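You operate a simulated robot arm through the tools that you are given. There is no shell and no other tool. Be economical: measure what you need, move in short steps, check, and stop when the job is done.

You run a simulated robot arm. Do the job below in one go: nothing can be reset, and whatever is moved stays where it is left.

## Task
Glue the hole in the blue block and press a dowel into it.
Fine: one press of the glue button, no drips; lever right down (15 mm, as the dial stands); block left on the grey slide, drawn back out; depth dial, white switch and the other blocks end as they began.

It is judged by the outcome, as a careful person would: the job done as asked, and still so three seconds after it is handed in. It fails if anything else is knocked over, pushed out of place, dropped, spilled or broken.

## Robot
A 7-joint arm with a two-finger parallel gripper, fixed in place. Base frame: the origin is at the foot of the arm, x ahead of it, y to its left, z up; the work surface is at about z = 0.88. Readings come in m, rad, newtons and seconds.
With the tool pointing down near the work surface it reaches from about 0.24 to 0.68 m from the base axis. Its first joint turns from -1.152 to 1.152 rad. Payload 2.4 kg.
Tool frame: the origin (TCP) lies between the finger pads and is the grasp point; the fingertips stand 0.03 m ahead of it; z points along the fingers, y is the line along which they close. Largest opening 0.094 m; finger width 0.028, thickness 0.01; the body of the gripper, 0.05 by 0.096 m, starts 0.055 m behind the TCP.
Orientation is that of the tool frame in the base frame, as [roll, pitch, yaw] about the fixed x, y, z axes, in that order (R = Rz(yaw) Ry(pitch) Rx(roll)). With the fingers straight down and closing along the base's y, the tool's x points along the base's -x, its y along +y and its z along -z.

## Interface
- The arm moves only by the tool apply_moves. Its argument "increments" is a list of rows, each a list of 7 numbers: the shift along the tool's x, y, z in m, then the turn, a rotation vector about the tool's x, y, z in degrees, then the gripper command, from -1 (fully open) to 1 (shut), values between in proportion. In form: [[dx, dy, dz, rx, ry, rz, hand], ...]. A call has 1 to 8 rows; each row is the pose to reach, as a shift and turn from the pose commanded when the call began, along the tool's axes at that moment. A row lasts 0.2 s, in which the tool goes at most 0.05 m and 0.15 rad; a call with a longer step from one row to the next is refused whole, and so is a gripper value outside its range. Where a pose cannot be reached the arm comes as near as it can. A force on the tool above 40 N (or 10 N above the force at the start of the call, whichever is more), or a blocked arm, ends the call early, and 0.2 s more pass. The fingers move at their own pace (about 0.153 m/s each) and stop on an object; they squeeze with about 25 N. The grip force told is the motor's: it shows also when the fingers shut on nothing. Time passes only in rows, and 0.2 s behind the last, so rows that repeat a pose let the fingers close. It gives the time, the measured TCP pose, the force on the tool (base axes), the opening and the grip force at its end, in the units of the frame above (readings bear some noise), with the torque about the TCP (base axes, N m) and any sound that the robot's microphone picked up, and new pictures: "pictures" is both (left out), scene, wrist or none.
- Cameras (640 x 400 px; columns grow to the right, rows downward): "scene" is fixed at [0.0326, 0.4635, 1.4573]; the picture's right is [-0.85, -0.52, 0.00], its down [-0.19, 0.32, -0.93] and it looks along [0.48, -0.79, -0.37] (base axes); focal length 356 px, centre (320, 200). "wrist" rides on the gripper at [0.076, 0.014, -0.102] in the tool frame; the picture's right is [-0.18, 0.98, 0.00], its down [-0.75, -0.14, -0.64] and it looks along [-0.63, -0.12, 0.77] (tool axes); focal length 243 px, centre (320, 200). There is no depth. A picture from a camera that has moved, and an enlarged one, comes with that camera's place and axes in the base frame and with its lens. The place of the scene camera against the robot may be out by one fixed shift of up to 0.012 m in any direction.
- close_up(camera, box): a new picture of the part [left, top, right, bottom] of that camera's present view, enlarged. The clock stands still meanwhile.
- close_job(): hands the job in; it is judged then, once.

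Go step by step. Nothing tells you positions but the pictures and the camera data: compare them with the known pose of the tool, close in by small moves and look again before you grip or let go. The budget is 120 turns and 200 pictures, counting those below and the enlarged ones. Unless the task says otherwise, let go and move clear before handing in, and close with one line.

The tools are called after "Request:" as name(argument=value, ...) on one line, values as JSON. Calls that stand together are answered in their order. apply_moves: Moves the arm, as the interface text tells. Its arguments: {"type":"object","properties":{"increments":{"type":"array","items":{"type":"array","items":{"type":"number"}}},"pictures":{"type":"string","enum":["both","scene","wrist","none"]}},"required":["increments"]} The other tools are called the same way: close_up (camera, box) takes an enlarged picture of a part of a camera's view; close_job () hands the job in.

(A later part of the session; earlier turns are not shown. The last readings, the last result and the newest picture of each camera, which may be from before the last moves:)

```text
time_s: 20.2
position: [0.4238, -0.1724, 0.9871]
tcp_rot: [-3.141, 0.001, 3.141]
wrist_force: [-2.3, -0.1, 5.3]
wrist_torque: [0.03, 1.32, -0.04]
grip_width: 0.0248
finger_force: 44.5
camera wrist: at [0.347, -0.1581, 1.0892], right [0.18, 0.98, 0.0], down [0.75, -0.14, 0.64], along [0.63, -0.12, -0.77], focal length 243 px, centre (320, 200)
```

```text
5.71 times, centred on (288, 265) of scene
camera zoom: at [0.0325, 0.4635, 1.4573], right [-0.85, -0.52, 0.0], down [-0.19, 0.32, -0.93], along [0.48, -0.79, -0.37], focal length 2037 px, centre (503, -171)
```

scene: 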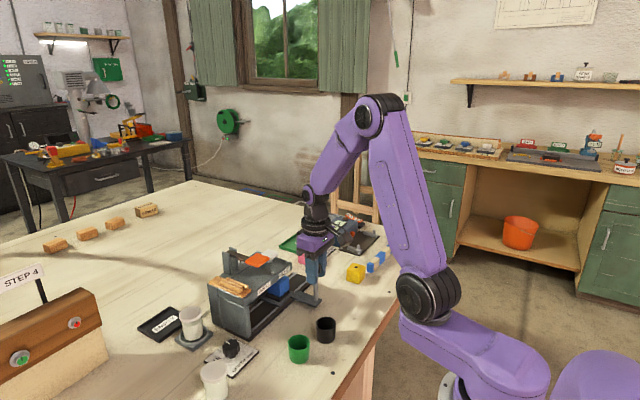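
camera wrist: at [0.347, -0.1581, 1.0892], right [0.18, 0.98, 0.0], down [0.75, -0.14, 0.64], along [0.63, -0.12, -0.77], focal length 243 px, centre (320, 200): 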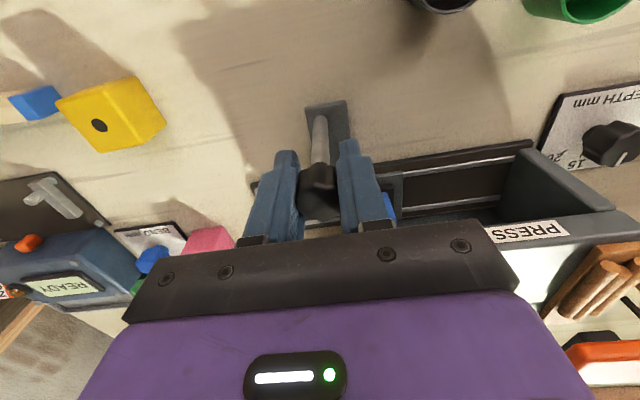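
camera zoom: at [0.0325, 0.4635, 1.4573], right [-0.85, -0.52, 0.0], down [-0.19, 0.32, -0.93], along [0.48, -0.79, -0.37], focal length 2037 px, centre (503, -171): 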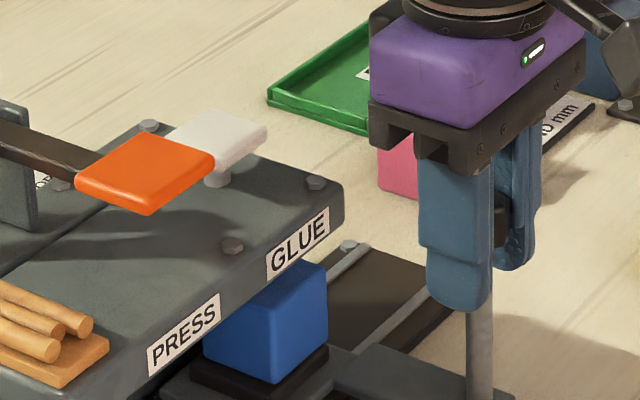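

The block is at about y=-0.142 and the GLUE mark is at about -0.127. I'll go on in fine steps.

Request:
apply_moves(increments=[[0, 0.004, 0, 0, 0, 0, 1], [0, 0.008, 0, 0, 0, 0, 1]], pictures="none")

Request:
apply_moves(increments=[[0, 0.003, 0, 0, 0, 0, 1], [0, 0.006, 0, 0, 0, 0, 1]], pictures="both")

Request:
close_up(camera="scene", box=[240, 230, 336, 300])

```text
time_s: 20.8
position: [0.423, -0.165, 0.9867]
tcp_rot: [3.142, 0.0, 3.14]
wrist_force: [-7.3, -0.1, 6.1]
wrist_torque: [-0.06, -0.23, -0.11]
grip_width: 0.0248
finger_force: 45.6
```

```text
time_s: 21.4
position: [0.4235, -0.1592, 0.9869]
tcp_rot: [-3.141, 0.0, 3.141]
wrist_force: [-6.6, -1.1, 8.2]
wrist_torque: [0.1, -0.06, 0.0]
grip_width: 0.0247
finger_force: 45.3
camera wrist: at [0.347, -0.1453, 1.0892], right [0.18, 0.98, 0.0], down [0.75, -0.14, 0.64], along [0.63, -0.12, -0.77], focal length 243 px, centre (320, 200)
```

scene: 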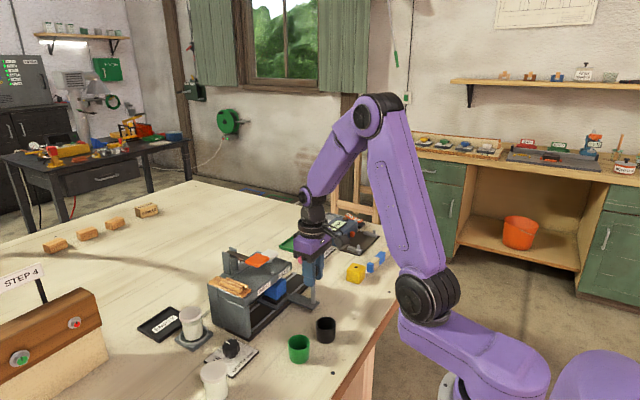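
wrist: 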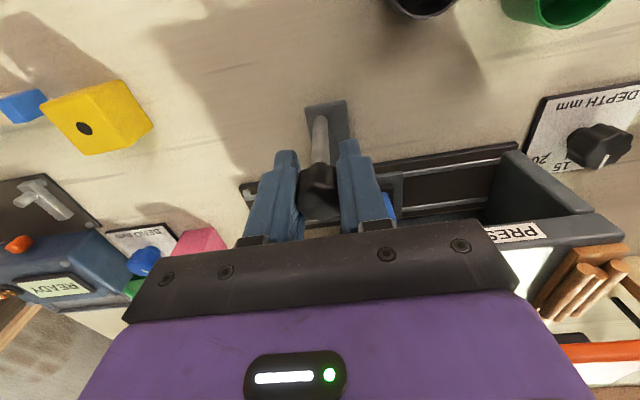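

```text
5.71 times, centred on (288, 265) of scene
camera zoom: at [0.0323, 0.4635, 1.4574], right [-0.85, -0.52, 0.0], down [-0.19, 0.32, -0.93], along [0.48, -0.79, -0.37], focal length 2037 px, centre (503, -171)
```

zoom: 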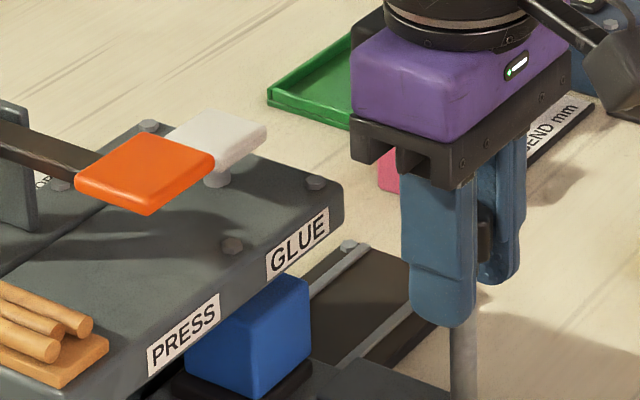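

No click has sounded so far. I'll push gently on to find the end stop, which shows whether the labels mark the station centres, and then come back to GLUE.

Request:
apply_moves(increments=[[0, 0.01, 0, 0, 0, 0, 1], [0, 0.02, 0, 0, 0, 0, 1], [0, 0.03, 0, 0, 0, 0, 1], [0, 0.04, 0, 0, 0, 0, 1], [0, 0.05, 0, 0, 0, 0, 1], [0, 0.06, 0, 0, 0, 0, 1]], pictures="none")

Request:
apply_moves(increments=[[0, 0.005, 0, 0, 0, 0, 1], [0, 0.01, 0, 0, 0, 0, 1], [0, 0.015, 0, 0, 0, 0, 1], [0, 0.02, 0, 0, 0, 0, 1], [0, 0.025, 0, 0, 0, 0, 1], [0, 0.03, 0, 0, 0, 0, 1]], pictures="both")

Request:
close_up(camera="scene", box=[200, 240, 320, 340])

```text
time_s: 22.8
position: [0.4231, -0.0979, 0.9866]
tcp_rot: [-3.141, 0.002, -3.141]
wrist_force: [-6.1, -1.2, 27.0]
wrist_torque: [0.06, 0.84, 0.01]
grip_width: 0.0247
finger_force: 45.2
```

```text
time_s: 23.9
position: [0.4234, -0.0861, 0.987]
tcp_rot: [-3.134, 0.005, 3.131]
wrist_force: [3.1, -6.7, -5.7]
wrist_torque: [-0.15, 0.38, 0.07]
grip_width: 0.0247
finger_force: 44.0
stopped in row 5: the force on the tool passed its limit at 46 N (the readings are from after the stop); the commanded pose is now the measured one
camera wrist: at [0.3469, -0.0695, 1.0887], right [0.19, 0.98, -0.01], down [0.75, -0.14, 0.65], along [0.63, -0.13, -0.76], focal length 243 px, centre (320, 200)
```

scene: 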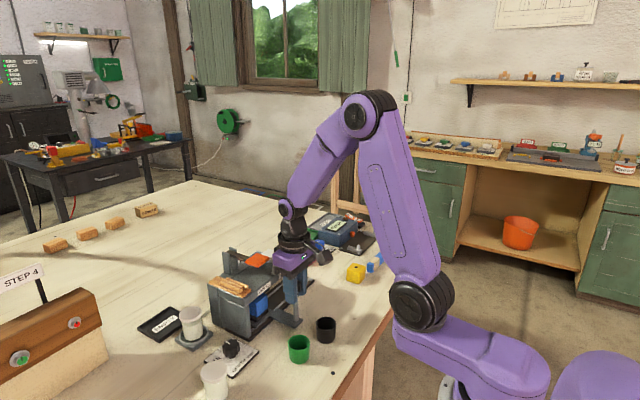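
wrist: 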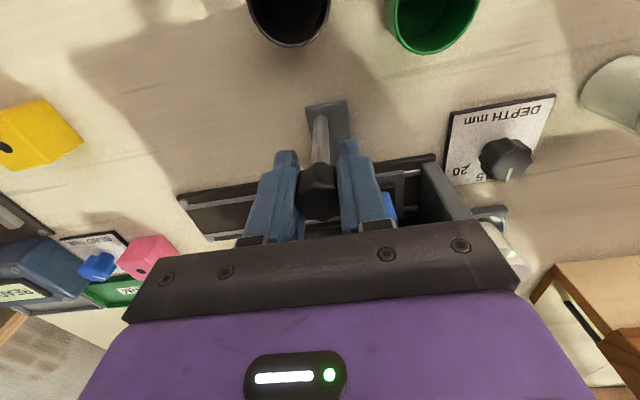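

```text
4.00 times, centred on (260, 290) of scene
camera zoom: at [0.0328, 0.4634, 1.4574], right [-0.85, -0.52, 0.0], down [-0.19, 0.32, -0.93], along [0.48, -0.79, -0.37], focal length 1426 px, centre (560, -160)
```

zoom: 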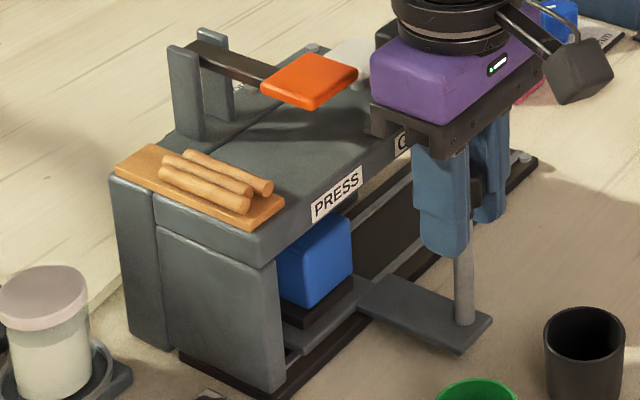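

The end stop came at a travel of about 0.164 m, with the block under the PRESS label. The labels therefore mark the stations, and GLUE is about 75 mm back. I'll draw the carriage back to TCP y≈-0.1605.

Request:
apply_moves(increments=[[0, -0.01, 0, 0, 0, 0, 1], [0, -0.022, 0, 0, 0, 0, 1], [0, -0.034, 0, 0, 0, 0, 1], [0, -0.046, 0, 0, 0, 0, 1], [0, -0.058, 0, 0, 0, 0, 1], [0, -0.068, 0, 0, 0, 0, 1], [0, -0.0745, 0, 0, 0, 0, 1]], pictures="scene")

Request:
close_up(camera="scene", box=[230, 240, 326, 310])

```text
time_s: 25.5
position: [0.4222, -0.1563, 0.9876]
tcp_rot: [-3.136, 0.002, 3.133]
wrist_force: [16.1, -0.6, -21.2]
wrist_torque: [-0.05, 0.89, 0.04]
grip_width: 0.025
finger_force: 45.7
```

scene: 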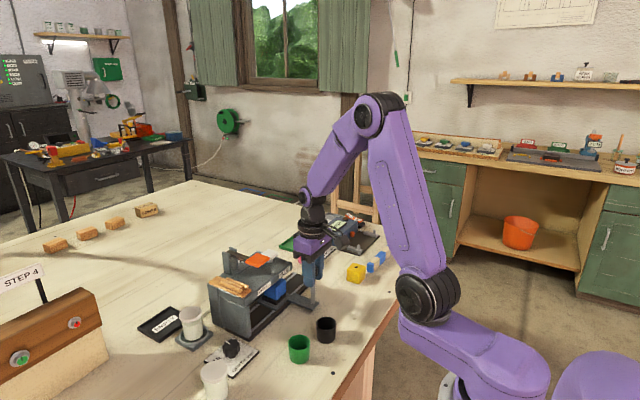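

```text
5.71 times, centred on (278, 275) of scene
camera zoom: at [0.0334, 0.4634, 1.4574], right [-0.85, -0.52, 0.0], down [-0.19, 0.32, -0.93], along [0.48, -0.79, -0.37], focal length 2037 px, centre (560, -229)
```

zoom: 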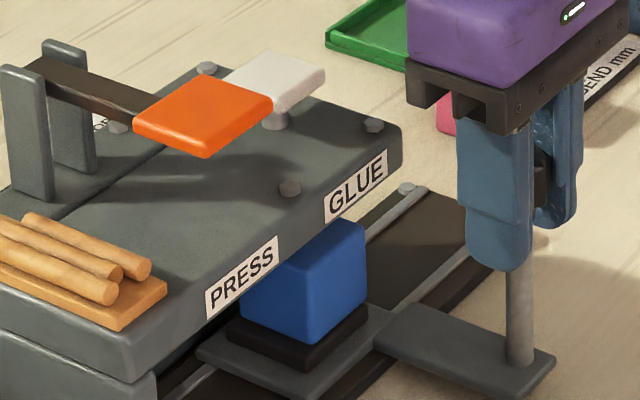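

It reads -0.1563 with some side load. I'll relax the load and bring it back a few millimetres more.

Request:
apply_moves(increments=[[-0.001, -0.002, 0.001, 0, 0, 0, 1], [-0.001, -0.004, 0.001, 0, 0, 0, 1]], pictures="none")

```text
time_s: 26.1
position: [0.4234, -0.1636, 0.987]
tcp_rot: [-3.137, 0.001, 3.131]
wrist_force: [-7.2, 1.6, 15.4]
wrist_torque: [0.04, -0.4, 0.05]
grip_width: 0.0246
finger_force: 44.8
```

Request:
apply_moves(increments=[[0, 0.0015, 0, 0, 0, 0, 1], [0, 0.003, 0, 0, 0, 0, 1], [0, 0.003, 0, 0, 0, 0, 1]], pictures="none")

```text
time_s: 26.9
position: [0.4239, -0.1599, 0.9867]
tcp_rot: [-3.135, 0.005, 3.131]
wrist_force: [-13.5, -1.0, 37.0]
wrist_torque: [-0.02, 0.03, -0.02]
grip_width: 0.0247
finger_force: 44.8
```

The carriage is at -0.1600, the target. I'll ease off the vertical load, let go of the knob and rise clear.

Request:
apply_moves(increments=[[0, 0, -0.001, 0, 0, 0, 1], [0, 0, -0.001, 0, 0, 0, 0.3], [0, 0, -0.001, 0, 0, 0, -0.1], [0, 0, -0.001, 0, 0, 0, -0.3]], pictures="none")

Request:
apply_moves(increments=[[0, 0, -0.04, 0, 0, 0, -0.3], [0, 0, -0.08, 0, 0, 0, -0.3], [0, 0, -0.12, 0, 0, 0, -0.3], [0.0, 0, -0.16, 0, 0, 0, -0.3]], pictures="wrist")

Request:
close_up(camera="wrist", box=[250, 80, 450, 220])

Request:
close_up(camera="scene", box=[230, 240, 326, 310])

```text
time_s: 27.9
position: [0.423, -0.1588, 0.9866]
tcp_rot: [-3.136, 0.003, 3.133]
wrist_force: [0.2, 0.9, 0.0]
wrist_torque: [-0.01, -0.02, 0.01]
grip_width: 0.0611
finger_force: 0.1
```

```text
time_s: 28.9
position: [0.4237, -0.1587, 1.1489]
tcp_rot: [-3.136, 0.002, 3.133]
wrist_force: [-0.8, 0.3, 0.0]
wrist_torque: [0.01, 0.0, 0.03]
grip_width: 0.061
finger_force: 0.1
camera wrist: at [0.3458, -0.1432, 1.2508], right [0.19, 0.98, 0.0], down [0.75, -0.14, 0.64], along [0.63, -0.13, -0.76], focal length 243 px, centre (320, 200)
```

wrist: 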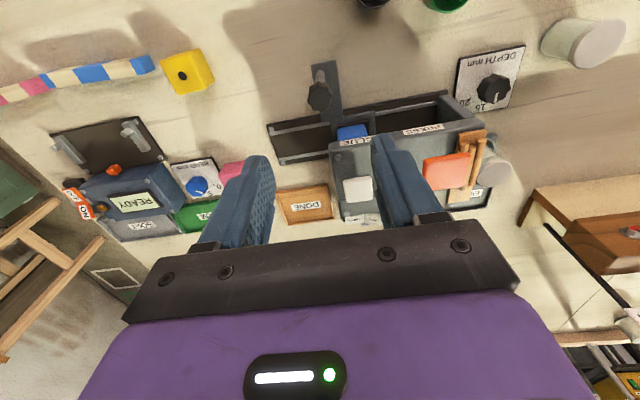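

```text
2.86 times, centred on (350, 150) of wrist
camera zoom: at [0.3458, -0.1432, 1.2508], right [0.19, 0.98, 0.0], down [0.75, -0.14, 0.64], along [0.63, -0.13, -0.76], focal length 693 px, centre (234, 343)
```

zoom: 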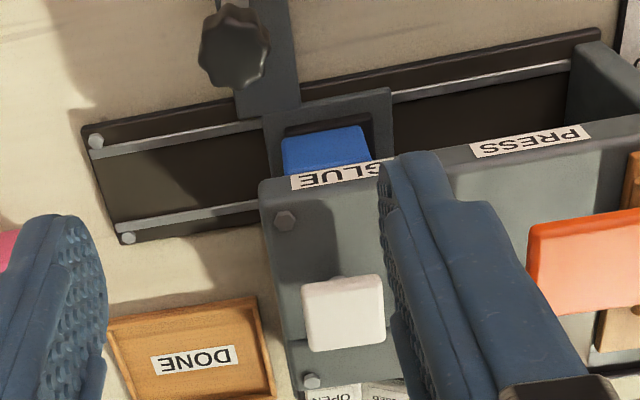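

```text
5.71 times, centred on (278, 275) of scene
camera zoom: at [0.0326, 0.4635, 1.4573], right [-0.85, -0.52, 0.0], down [-0.19, 0.32, -0.93], along [0.48, -0.79, -0.37], focal length 2037 px, centre (560, -229)
```

zoom: 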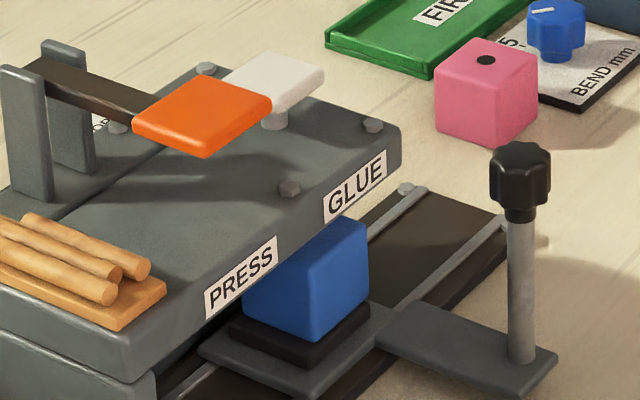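

The block lines up with the GLUE label to within about 2 mm, but the button stands roughly 8 mm to the side. Glue cannot be undone, so before pressing I'll tilt the camera to look under the hood at the nozzle.

Request:
apply_moves(increments=[[0.01, 0.01, 0, 0, -7.5, 0, 0.5], [0.025, 0.02, 0, 0, -15, 0, 1], [0.04, 0.03, 0, 0, -22.5, 0, 1], [0.055, 0.04, 0, 0, -30, 0, 1], [0.06, 0.05, 0, 0, -37.5, 0, 1], [0.06, 0.05, 0, 0, -45, 0, 1]], pictures="both")

```text
time_s: 30.3
position: [0.3641, -0.1149, 1.1429]
tcp_rot: [-3.123, 0.728, 3.13]
wrist_force: [0.3, -0.2, 0.9]
wrist_torque: [0.01, 0.0, 0.01]
grip_width: 0.0002
finger_force: 25.4
out of reach, approached as far as the arm can: row 6
camera wrist: at [0.2388, -0.0968, 1.1681], right [0.16, 0.98, 0.11], down [0.13, -0.13, 0.98], along [0.98, -0.15, -0.15], focal length 243 px, centre (320, 200)
```

scene: 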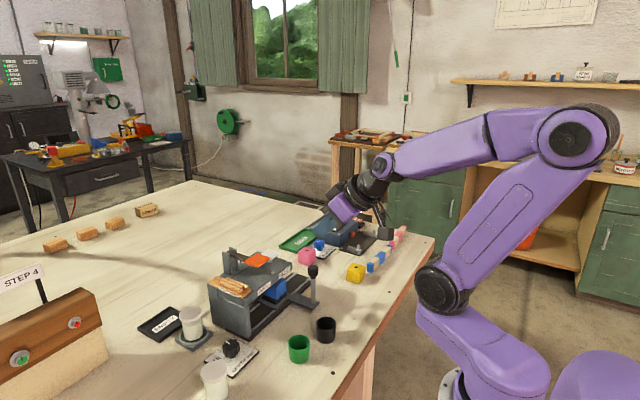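
wrist: 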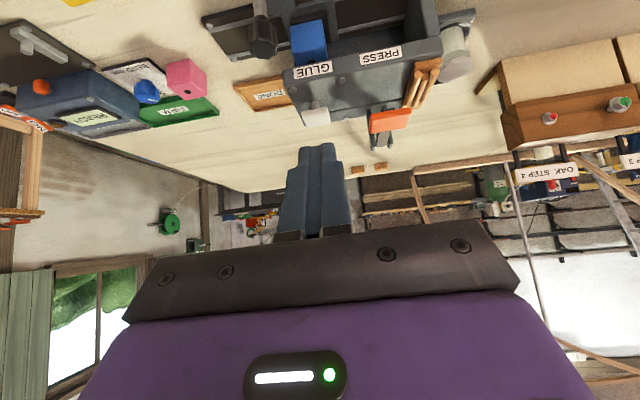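

The tilted view works well and shows the front of the machine. I'll lower the camera toward the height of the gap.

Request:
apply_moves(increments=[[0.025, -0.004, 0.028, 0, 0, 0, 1], [0.05, -0.008, 0.056, 0, 0, 0, 1], [0.075, -0.01, 0.084, 0, 0, 0, 1], [0.1, -0.01, 0.112, 0, 0, 0, 1]], pictures="both")

Request:
close_up(camera="wrist", box=[260, 60, 460, 200])

```text
time_s: 31.5
position: [0.3677, -0.1583, 0.9879]
tcp_rot: [-2.752, 0.552, -3.11]
wrist_force: [-0.7, -0.7, -1.1]
wrist_torque: [-0.03, 0.0, -0.02]
grip_width: 0.0
finger_force: 25.2
out of reach, approached as far as the arm can: row 1, 2, 3, 4
stopped in row 4: the arm was blocked; the commanded pose is now the measured one
camera wrist: at [0.2529, -0.1093, 1.0237], right [0.32, 0.92, -0.22], down [0.3, 0.12, 0.95], along [0.9, -0.37, -0.24], focal length 243 px, centre (320, 200)
```

scene: 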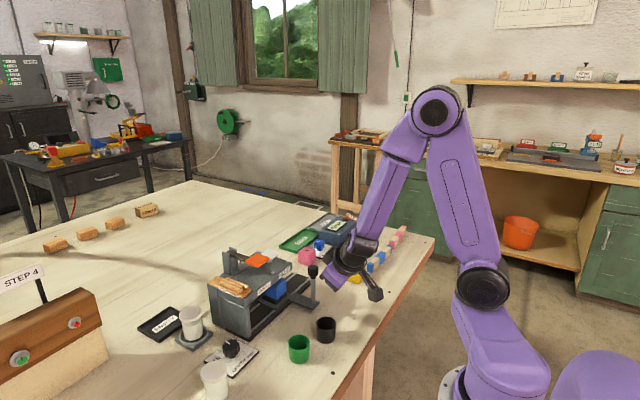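
wrist: 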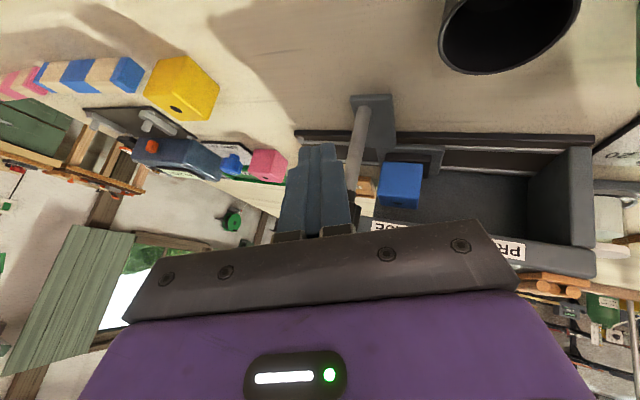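

```text
2.86 times, centred on (360, 130) of wrist
camera zoom: at [0.2529, -0.1093, 1.0237], right [0.32, 0.92, -0.22], down [0.3, 0.12, 0.95], along [0.9, -0.37, -0.24], focal length 693 px, centre (206, 400)
```

zoom: 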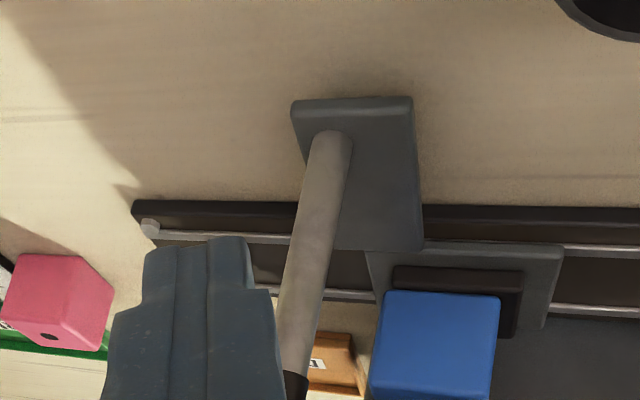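

The arm is at its joint limits here, so I won't push further down. I'll take one close look from this pose.

Request:
close_up(camera="wrist", box=[350, 140, 530, 260])

```text
3.33 times, centred on (440, 200) of wrist
camera zoom: at [0.2529, -0.1093, 1.0237], right [0.32, 0.92, -0.22], down [0.3, 0.12, 0.95], along [0.9, -0.37, -0.24], focal length 809 px, centre (-80, 200)
```

zoom: 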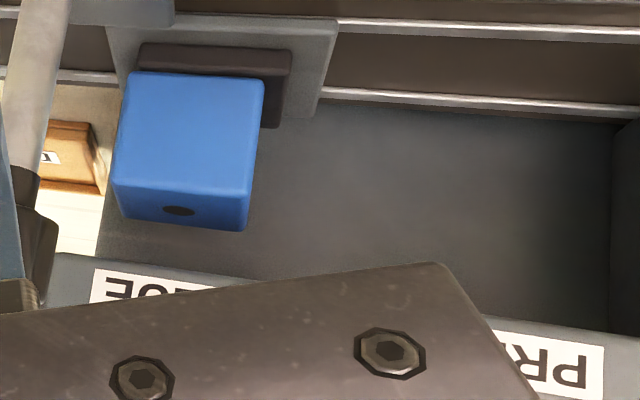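

The view confirms it: the hole is at (0.518,-0.1285) under the GLUE label, with nothing in the way. I'll lift straight up out of this tilted pose.

Request:
apply_moves(increments=[[-0.021, -0.0129, -0.0315, 0, 0, 0, 1], [-0.042, -0.0259, -0.063, 0, 0, 0, 1], [-0.063, -0.0388, -0.0945, 0, 0, 0, 1], [-0.084, -0.0518, -0.126, 0, 0, 0, 1]], pictures="none")

```text
time_s: 32.5
position: [0.3672, -0.1565, 1.1475]
tcp_rot: [-2.754, 0.552, -3.112]
wrist_force: [0.9, 0.0, -0.4]
wrist_torque: [0.0, 0.01, -0.03]
grip_width: 0.0001
finger_force: 25.1
```

Request:
apply_moves(increments=[[0, 0, 0, -4.3, 6.3, -0.9, 1], [-0.02, 0.009, 0.015, -8.6, 12.7, -1.8, 1], [-0.05, 0.023, 0.038, -12.9, 19, -2.6, 1], [-0.08, 0.036, 0.06, -17.1, 25.3, -3.5, 1], [-0.11, 0.05, 0.083, -21.3, 31.6, -4.4, 1], [-0.129, 0.0584, 0.097, -21.3, 31.6, -4.4, 1]], pictures="both")

Request:
close_up(camera="wrist", box=[220, 80, 420, 230])

```text
time_s: 33.9
position: [0.5336, -0.1369, 1.1196]
tcp_rot: [3.141, -0.005, -3.141]
wrist_force: [0.7, 1.0, -0.8]
wrist_torque: [-0.02, -0.02, 0.0]
grip_width: 0.0
finger_force: 24.7
camera wrist: at [0.4573, -0.1226, 1.2215], right [0.18, 0.98, 0.0], down [0.76, -0.14, 0.64], along [0.63, -0.12, -0.77], focal length 243 px, centre (320, 200)
```

scene: 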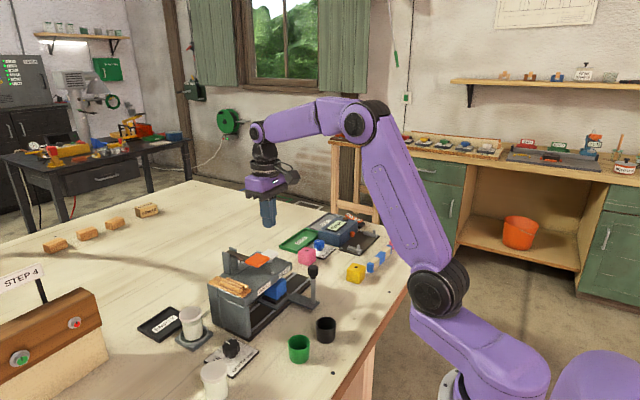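
wrist: 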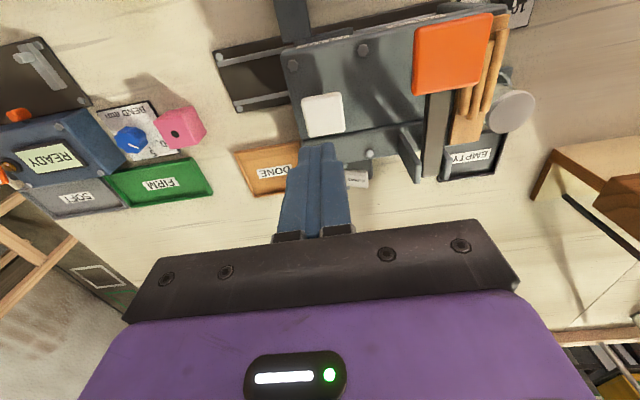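

```text
2.67 times, centred on (320, 155) of wrist
camera zoom: at [0.4573, -0.1226, 1.2215], right [0.18, 0.98, 0.0], down [0.76, -0.14, 0.64], along [0.63, -0.12, -0.77], focal length 647 px, centre (320, 320)
```

zoom: 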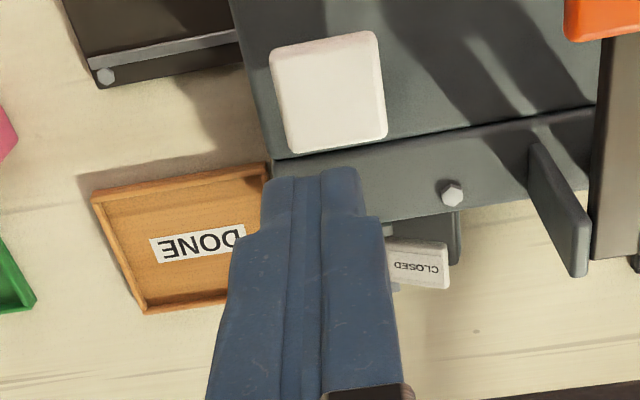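

The button centre is (0.533,-0.1345) with its top at about z 1.012. I'll come down to just above it and check.

Request:
apply_moves(increments=[[0, 0.0024, 0.03, 0, 0, 0, 1], [0, 0.0024, 0.06, 0, 0, 0, 1], [0, 0.0024, 0.068, 0, 0, 0, 1]], pictures="both")

Request:
close_up(camera="scene", box=[215, 215, 311, 285])

Request:
close_up(camera="wrist", box=[220, 80, 420, 230])

```text
time_s: 34.7
position: [0.5353, -0.1348, 1.0514]
tcp_rot: [3.141, -0.001, 3.141]
wrist_force: [0.8, 0.3, -0.4]
wrist_torque: [-0.01, 0.01, 0.02]
grip_width: 0.0
finger_force: 25.4
camera wrist: at [0.459, -0.1199, 1.1529], right [0.18, 0.98, 0.0], down [0.75, -0.14, 0.64], along [0.63, -0.12, -0.77], focal length 243 px, centre (320, 200)
```

scene: 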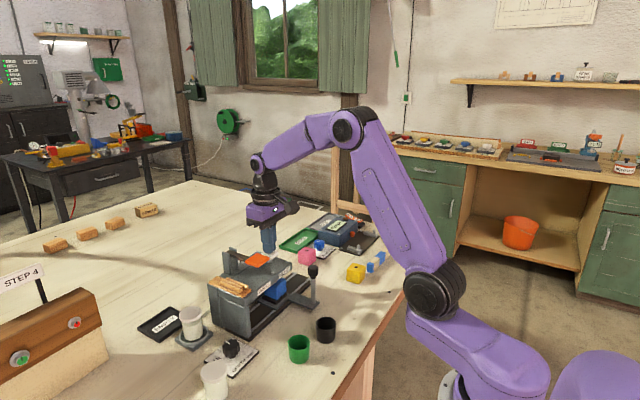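
wrist: 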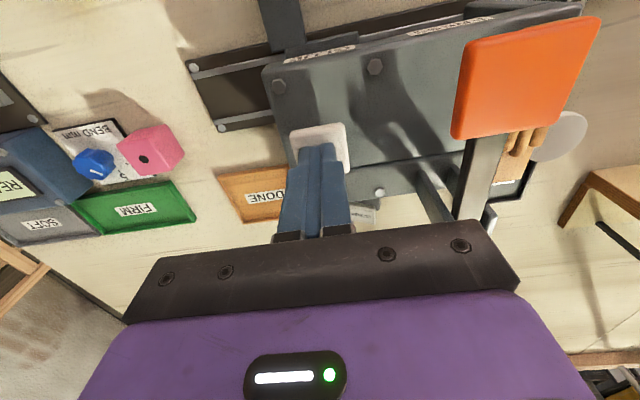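

```text
5.71 times, centred on (263, 250) of scene
camera zoom: at [0.0326, 0.4635, 1.4573], right [-0.85, -0.52, 0.0], down [-0.19, 0.32, -0.93], along [0.48, -0.79, -0.37], focal length 2037 px, centre (646, -86)
```

zoom: 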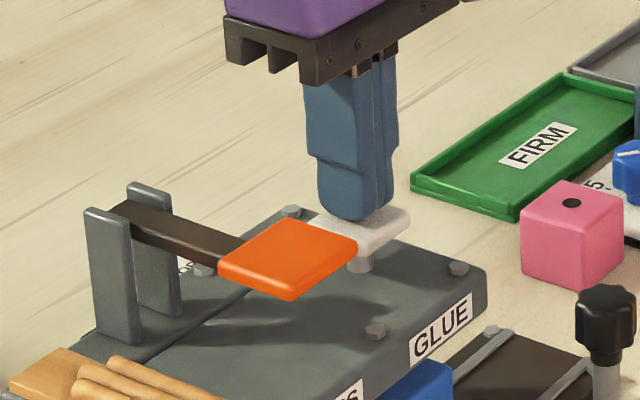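

```text
2.67 times, centred on (320, 155) of wrist
camera zoom: at [0.459, -0.1199, 1.1529], right [0.18, 0.98, 0.0], down [0.75, -0.14, 0.64], along [0.63, -0.12, -0.77], focal length 647 px, centre (320, 320)
```

zoom: 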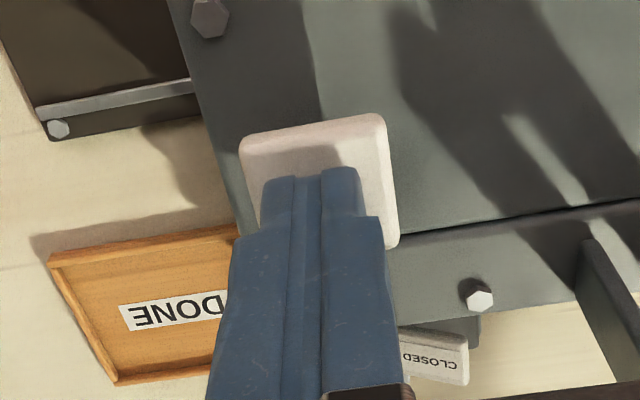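

The fingertips are over the button and clear of the orange lever. I'll press down in small steps and listen.

Request:
apply_moves(increments=[[0.004, 0, 0, 0, 0, 0, 1], [0.004, 0, 0.004, 0, 0, 0, 1], [0.004, 0, 0.008, 0, 0, 0, 1], [0.004, 0, 0.011, 0, 0, 0, 1]], pictures="none")

```text
time_s: 35.7
position: [0.5321, -0.1318, 1.0413]
tcp_rot: [3.141, 0.001, 3.14]
wrist_force: [-0.6, 0.6, 1.3]
wrist_torque: [0.01, -0.05, 0.0]
grip_width: 0.0
finger_force: 25.2
heard: click
```

A click sounded, so the button has registered. I'll go straight back up, so that it is pressed only once, and look.

Request:
apply_moves(increments=[[0, 0, -0.02, 0, 0, 0, 1], [0, 0, -0.06, 0, 0, 0, 1], [0.02, 0, -0.09, 0, 0, 0, 1], [0.06, 0, -0.11, 0, 0, 0, 1]], pictures="both")

Request:
close_up(camera="scene", box=[205, 240, 321, 330])

Request:
close_up(camera="wrist", box=[220, 60, 420, 210])

```text
time_s: 36.7
position: [0.4697, -0.1341, 1.1528]
tcp_rot: [3.137, -0.002, 3.14]
wrist_force: [-0.8, 0.5, -0.4]
wrist_torque: [0.03, 0.0, -0.01]
grip_width: 0.0
finger_force: 24.9
camera wrist: at [0.3935, -0.1207, 1.256], right [0.18, 0.98, 0.0], down [0.76, -0.14, 0.64], along [0.63, -0.12, -0.77], focal length 243 px, centre (320, 200)
```

scene: 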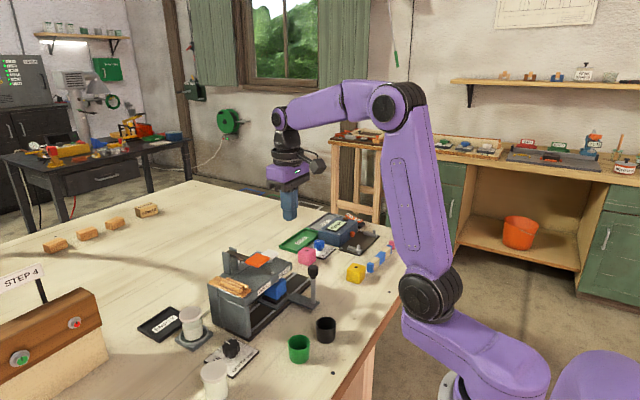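
wrist: 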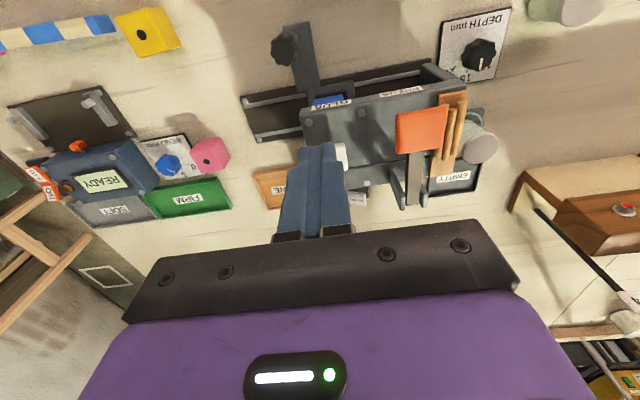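

```text
4.44 times, centred on (263, 285) of scene
camera zoom: at [0.0326, 0.4635, 1.4573], right [-0.85, -0.52, 0.0], down [-0.19, 0.32, -0.93], along [0.48, -0.79, -0.37], focal length 1584 px, centre (573, -178)
```

zoom: 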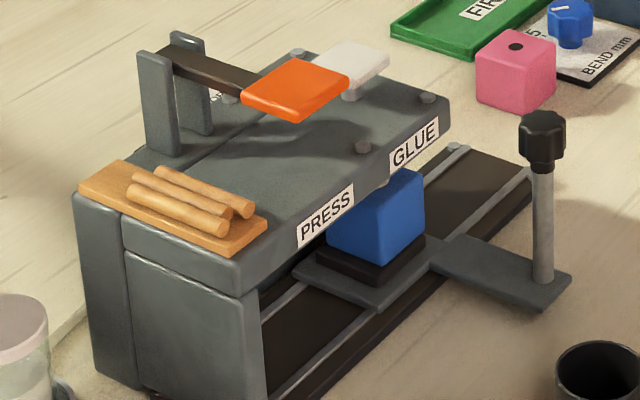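

```text
2.67 times, centred on (320, 135) of wrist
camera zoom: at [0.3935, -0.1207, 1.256], right [0.18, 0.98, 0.0], down [0.76, -0.14, 0.64], along [0.63, -0.12, -0.77], focal length 647 px, centre (320, 373)
```

zoom: 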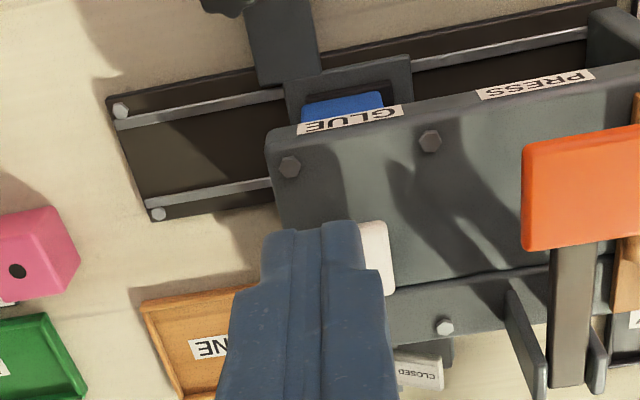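

No drips are visible and the button has sprung back. I'll grip the knob again and draw the block out far enough to see whether there is glue in the hole before pressing.

Request:
apply_moves(increments=[[0.02, -0.012, 0, 0, 0, 0, -0.3], [0.0455, -0.0254, 0.0, 0, 0, 0, -0.3], [0.0455, -0.0254, 0.04, 0, 0, 0, -0.3], [0.0455, -0.0254, 0.085, 0, 0, 0, -0.3]], pictures="wrist")

```text
time_s: 37.7
position: [0.4259, -0.1596, 1.0677]
tcp_rot: [-3.141, -0.001, 3.141]
wrist_force: [0.0, -0.6, 0.3]
wrist_torque: [0.0, -0.01, 0.01]
grip_width: 0.0611
finger_force: 0.0
camera wrist: at [0.3487, -0.146, 1.1695], right [0.18, 0.98, 0.0], down [0.75, -0.14, 0.64], along [0.63, -0.12, -0.77], focal length 243 px, centre (320, 200)
```

wrist: 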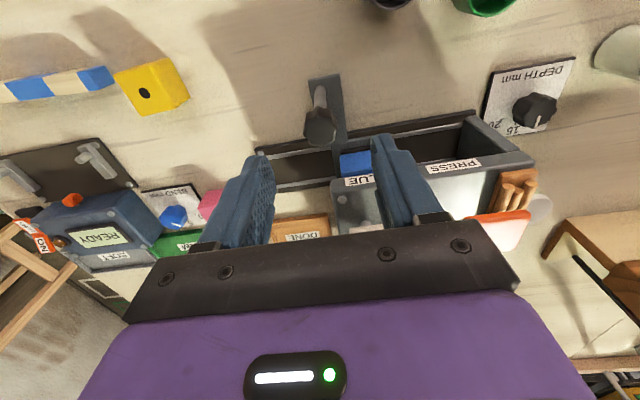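

The knob is centred between the fingers, so I'll go down and grip.

Request:
apply_moves(increments=[[0.002, 0, 0.04, 0, 0, 0, -0.3], [0.002, 0, 0.081, 0, 0, 0, -0.3], [0.002, 0, 0.081, 0, 0, 0, 0.3], [0.002, 0, 0.081, 0, 0, 0, 1], [0.002, 0, 0.081, 0, 0, 0, 1]], pictures="none")

Request:
apply_moves(increments=[[0, -0.01, 0, 0, 0, 0, 1], [0, -0.022, 0, 0, 0, 0, 1], [0, -0.034, 0, 0, 0, 0, 1], [0, -0.046, 0, 0, 0, 0, 1], [0, -0.056, 0, 0, 0, 0, 1], [0, -0.064, 0, 0, 0, 0, 1], [0, -0.07, 0, 0, 0, 0, 1]], pictures="scene")

Request:
close_up(camera="scene", box=[265, 245, 335, 295])

```text
time_s: 38.9
position: [0.4215, -0.1586, 0.9875]
tcp_rot: [3.14, -0.001, 3.141]
wrist_force: [-0.3, -0.6, -10.7]
wrist_torque: [-0.06, -1.25, -0.01]
grip_width: 0.025
finger_force: 45.1
```

```text
time_s: 40.5
position: [0.4246, -0.2275, 0.9858]
tcp_rot: [-3.141, 0.003, -3.141]
wrist_force: [-10.3, 0.1, 36.7]
wrist_torque: [-0.01, -0.17, 0.06]
grip_width: 0.0244
finger_force: 44.8
```

scene: 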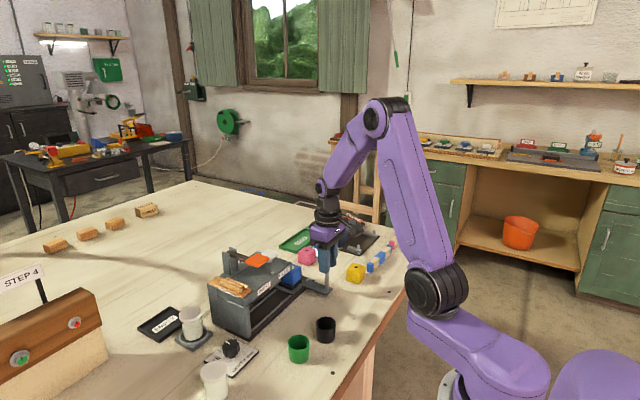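

```text
8.00 times, centred on (300, 270) of scene
camera zoom: at [0.0318, 0.4638, 1.4573], right [-0.85, -0.52, 0.0], down [-0.19, 0.32, -0.93], along [0.48, -0.79, -0.37], focal length 2852 px, centre (480, -360)
```

zoom: 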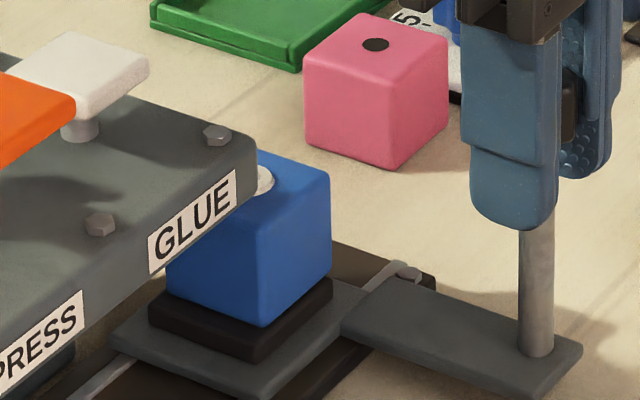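

White glue shows in the hole, so that step is done. Now I'll push the carriage all the way in to the PRESS stop.

Request:
apply_moves(increments=[[0, 0.01, -0.001, 0, 0, 0, 1], [0, 0.022, -0.001, 0, 0, 0, 1], [0, 0.034, -0.001, 0, 0, 0, 1], [0, 0.046, -0.001, 0, 0, 0, 1], [0, 0.058, -0.001, 0, 0, 0, 1], [0, 0.07, -0.001, 0, 0, 0, 1], [0, 0.082, -0.001, 0, 0, 0, 1], [0, 0.092, -0.001, 0, 0, 0, 1]], pictures="none")

Request:
apply_moves(increments=[[0, 0.01, 0, 0, 0, 0, 1], [0, 0.02, 0, 0, 0, 0, 1], [0, 0.03, 0, 0, 0, 0, 1], [0, 0.038, 0, 0, 0, 0, 1], [0, 0.044, 0, 0, 0, 0, 1]], pictures="none")

```text
time_s: 42.3
position: [0.4238, -0.1351, 0.9854]
tcp_rot: [3.141, 0.0, 3.141]
wrist_force: [-7.8, -0.3, 29.6]
wrist_torque: [0.0, -0.45, -0.01]
grip_width: 0.0243
finger_force: 45.0
```

```text
time_s: 43.5
position: [0.4235, -0.0917, 0.9864]
tcp_rot: [3.141, 0.0, 3.141]
wrist_force: [1.7, -1.1, 11.4]
wrist_torque: [0.08, -0.16, -0.08]
grip_width: 0.024
finger_force: 44.9
```

It reads -0.0917, so a few millimetres remain to the stop. I'll go on in 1.5 mm steps.

Request:
apply_moves(increments=[[0, 0.0015, 0, 0, 0, 0, 1], [0, 0.003, 0, 0, 0, 0, 1], [0, 0.0045, 0, 0, 0, 0, 1], [0, 0.0055, 0, 0, 0, 0, 1]], pictures="none")

Request:
apply_moves(increments=[[0, 0.001, 0, 0, 0, 0, 1], [0, 0.0015, 0, 0, 0, 0, 1]], pictures="both")

Request:
close_up(camera="scene", box=[205, 250, 321, 340])

```text
time_s: 44.5
position: [0.4237, -0.0869, 0.9855]
tcp_rot: [3.141, 0.0, -3.141]
wrist_force: [17.1, 1.7, -20.0]
wrist_torque: [0.0, 0.01, 0.09]
grip_width: 0.0244
finger_force: 45.1
```

```text
time_s: 45.1
position: [0.4242, -0.0853, 0.9851]
tcp_rot: [-3.14, -0.002, 3.139]
wrist_force: [11.0, 0.9, -26.1]
wrist_torque: [-0.03, -0.88, 0.04]
grip_width: 0.0245
finger_force: 44.6
camera wrist: at [0.3468, -0.0719, 1.088], right [0.19, 0.98, 0.0], down [0.75, -0.14, 0.64], along [0.63, -0.12, -0.77], focal length 243 px, centre (320, 200)
```

scene: 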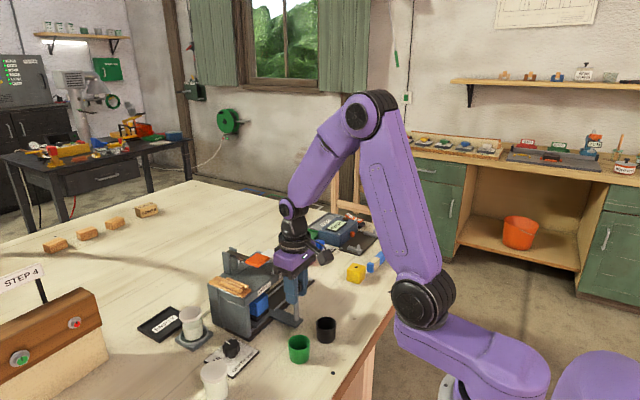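
wrist: 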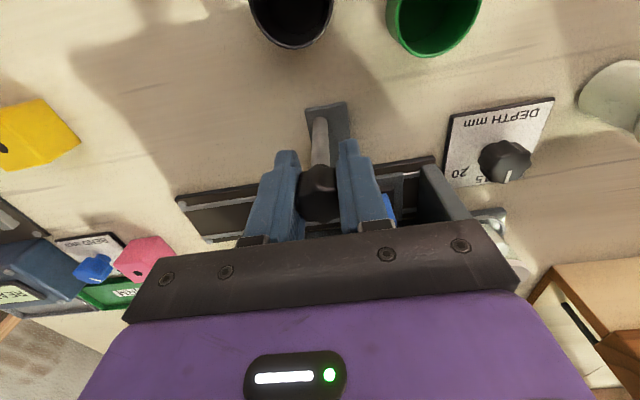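

```text
4.44 times, centred on (263, 295) of scene
camera zoom: at [0.0333, 0.4635, 1.4574], right [-0.85, -0.52, 0.0], down [-0.19, 0.32, -0.93], along [0.48, -0.79, -0.37], focal length 1584 px, centre (573, -222)
```

zoom: 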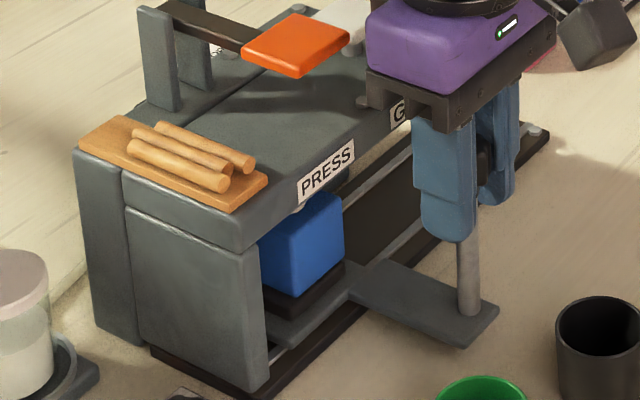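

No contact force in y yet, so I'll push a little further until the stop is felt.

Request:
apply_moves(increments=[[0, 0.001, 0, 0, 0, 0, 1], [0, 0.002, 0, 0, 0, 0, 1], [0, 0.003, 0, 0, 0, 0, 1], [0, 0.003, 0, 0, 0, 0, 1]], pictures="none")

```text
time_s: 46.1
position: [0.4235, -0.0843, 0.9873]
tcp_rot: [3.141, -0.002, 3.138]
wrist_force: [10.6, -20.7, -22.6]
wrist_torque: [-0.1, 0.57, 0.03]
grip_width: 0.0247
finger_force: 44.9
```

The stop is reached, with -21 N in y. I'll relax, release the knob and rise.

Request:
apply_moves(increments=[[0, -0.0015, 0, 0, 0, 0, 1], [0, -0.0015, 0, 0, 0, 0, 0.3], [0, -0.0015, 0, 0, 0, 0, -0.1], [0, -0.0015, 0, 0, 0, 0, -0.3]], pictures="none")

Request:
apply_moves(increments=[[0, 0, -0.04, 0, 0, 0, -0.3], [0, 0, -0.08, 0, 0, 0, -0.3], [0, 0, -0.12, 0, 0, 0, -0.3], [0.0, 0, -0.16, 0, 0, 0, 1], [0.0, 0, -0.17, 0, 0, 0, 1]], pictures="wrist")

Request:
close_up(camera="wrist", box=[280, 60, 480, 210])

```text
time_s: 47.1
position: [0.4233, -0.0836, 0.9859]
tcp_rot: [3.14, -0.003, 3.14]
wrist_force: [-1.3, 0.4, 0.2]
wrist_torque: [0.0, 0.0, -0.01]
grip_width: 0.061
finger_force: 0.0
```

```text
time_s: 48.3
position: [0.4217, -0.084, 1.1563]
tcp_rot: [3.14, 0.0, 3.138]
wrist_force: [0.3, 0.0, 0.8]
wrist_torque: [0.02, -0.01, -0.01]
grip_width: 0.0001
finger_force: 25.0
camera wrist: at [0.3454, -0.0716, 1.2587], right [0.18, 0.98, 0.0], down [0.75, -0.14, 0.64], along [0.63, -0.12, -0.77], focal length 243 px, centre (320, 200)
```

wrist: 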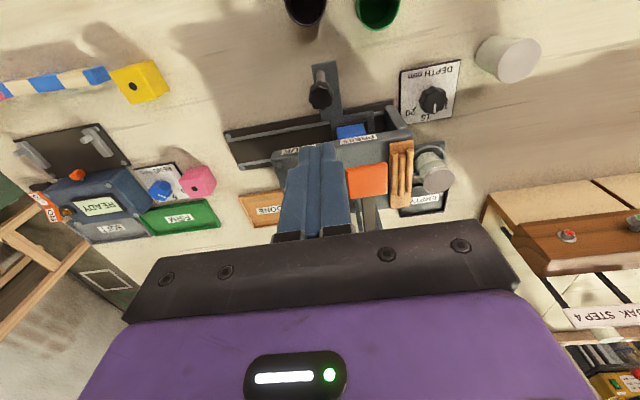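

```text
2.67 times, centred on (380, 135) of wrist
camera zoom: at [0.3454, -0.0716, 1.2587], right [0.18, 0.98, 0.0], down [0.75, -0.14, 0.64], along [0.63, -0.12, -0.77], focal length 647 px, centre (160, 373)
```

zoom: 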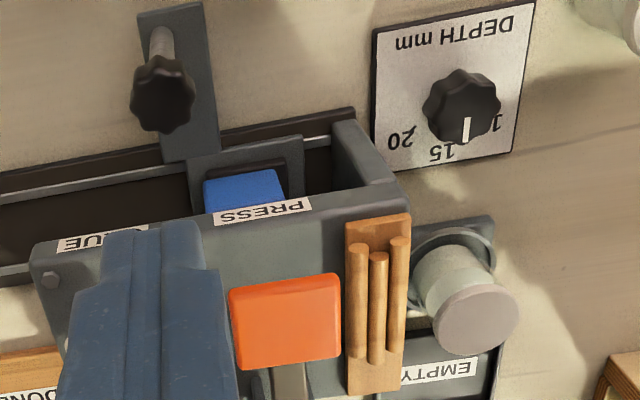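

The block is under PRESS. The orange paddle's centre is about (0.498,-0.051) at z≈1.05. I'll position the closed fingertips above it.

Request:
apply_moves(increments=[[-0.03, 0.015, 0, 0, 0, 0, 1], [-0.06, 0.03, 0, 0, 0, 0, 1], [-0.0725, 0.0333, 0.03, 0, 0, 0, 1], [-0.0725, 0.0333, 0.055, 0, 0, 0, 1]], pictures="both")

Request:
close_up(camera="scene", box=[205, 215, 301, 285])

Request:
close_up(camera="wrist", box=[230, 80, 430, 230])

```text
time_s: 49.3
position: [0.4949, -0.05, 1.102]
tcp_rot: [-3.14, 0.0, -3.14]
wrist_force: [-0.1, 0.5, -0.1]
wrist_torque: [0.0, -0.02, -0.02]
grip_width: 0.0001
finger_force: 25.2
camera wrist: at [0.4193, -0.0365, 1.2038], right [0.18, 0.98, 0.0], down [0.75, -0.14, 0.64], along [0.63, -0.12, -0.77], focal length 243 px, centre (320, 200)
```

scene: 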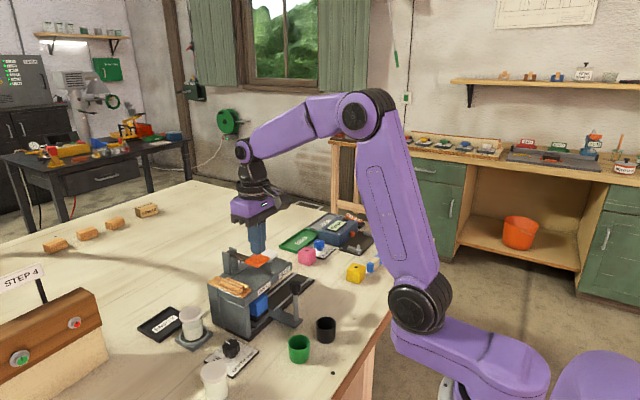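
wrist: 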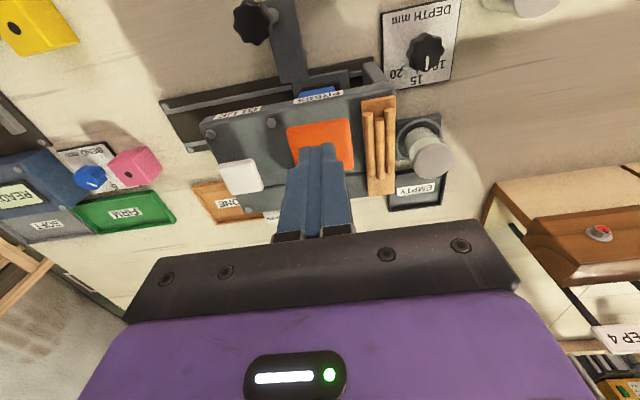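

```text
5.71 times, centred on (253, 250) of scene
camera zoom: at [0.0326, 0.4635, 1.4573], right [-0.85, -0.52, 0.0], down [-0.19, 0.32, -0.93], along [0.48, -0.79, -0.37], focal length 2037 px, centre (703, -86)
```

zoom: 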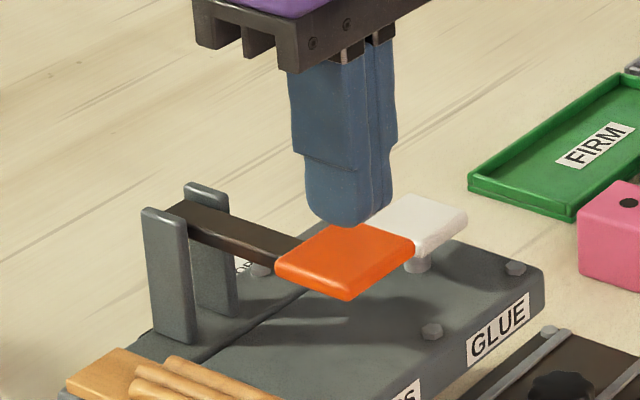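

```text
2.67 times, centred on (330, 155) of wrist
camera zoom: at [0.4193, -0.0365, 1.2038], right [0.18, 0.98, 0.0], down [0.75, -0.14, 0.64], along [0.63, -0.12, -0.77], focal length 647 px, centre (293, 320)
```

zoom: 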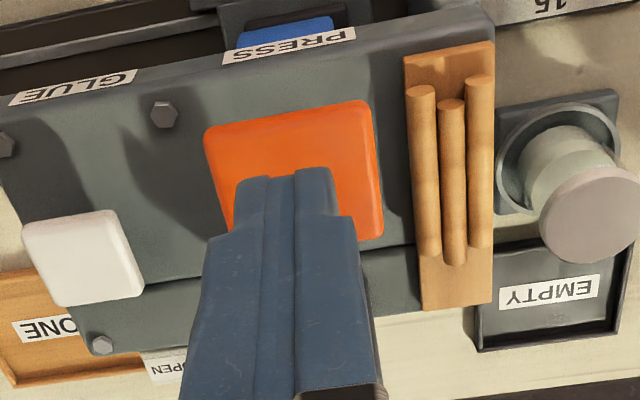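

The tips are over the paddle centre, so I'll press down steadily, watching the force.

Request:
apply_moves(increments=[[0.003, 0.001, 0.01, 0, 0, 0, 1], [0.003, 0.001, 0.02, 0, 0, 0, 1], [0.003, 0.001, 0.026, 0, 0, 0, 1], [0.003, 0.001, 0.032, 0, 0, 0, 1]], pictures="none")

Request:
apply_moves(increments=[[0, 0, 0.005, 0, 0, 0, 1], [0, 0, 0.01, 0, 0, 0, 1], [0, 0, 0.015, 0, 0, 0, 1]], pictures="scene")

Request:
close_up(camera="scene", box=[205, 225, 301, 295])

```text
time_s: 50.3
position: [0.4921, -0.0501, 1.0698]
tcp_rot: [3.139, 0.0, -3.141]
wrist_force: [0.2, 1.1, 3.5]
wrist_torque: [0.02, -0.09, -0.01]
grip_width: 0.0
finger_force: 24.6
```

```text
time_s: 51.2
position: [0.4925, -0.0496, 1.0583]
tcp_rot: [3.141, 0.001, -3.141]
wrist_force: [-8.8, 1.4, 13.0]
wrist_torque: [0.04, 0.11, -0.07]
grip_width: 0.0001
finger_force: 25.0
stopped in row 3: the force on the tool passed its limit at 45 N (the readings are from after the stop); the commanded pose is now the measured one
```

scene: 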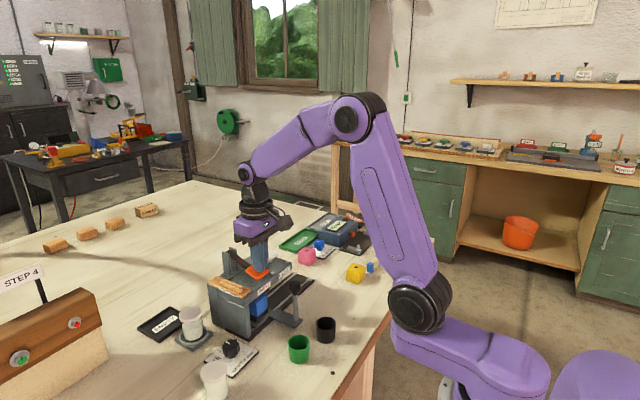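

```text
5.71 times, centred on (253, 260) of scene
camera zoom: at [0.0321, 0.4636, 1.4573], right [-0.85, -0.52, 0.0], down [-0.19, 0.32, -0.93], along [0.48, -0.79, -0.37], focal length 2037 px, centre (703, -143)
```

zoom: 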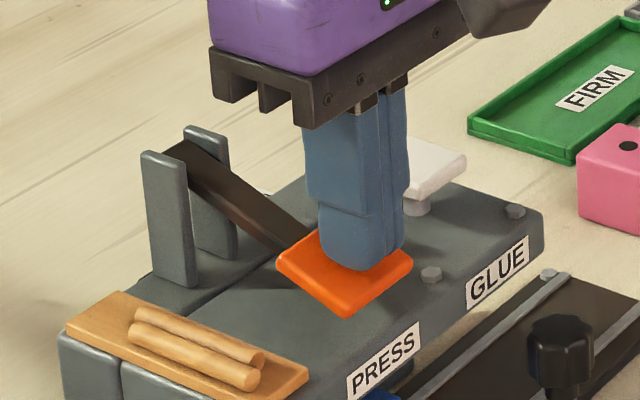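

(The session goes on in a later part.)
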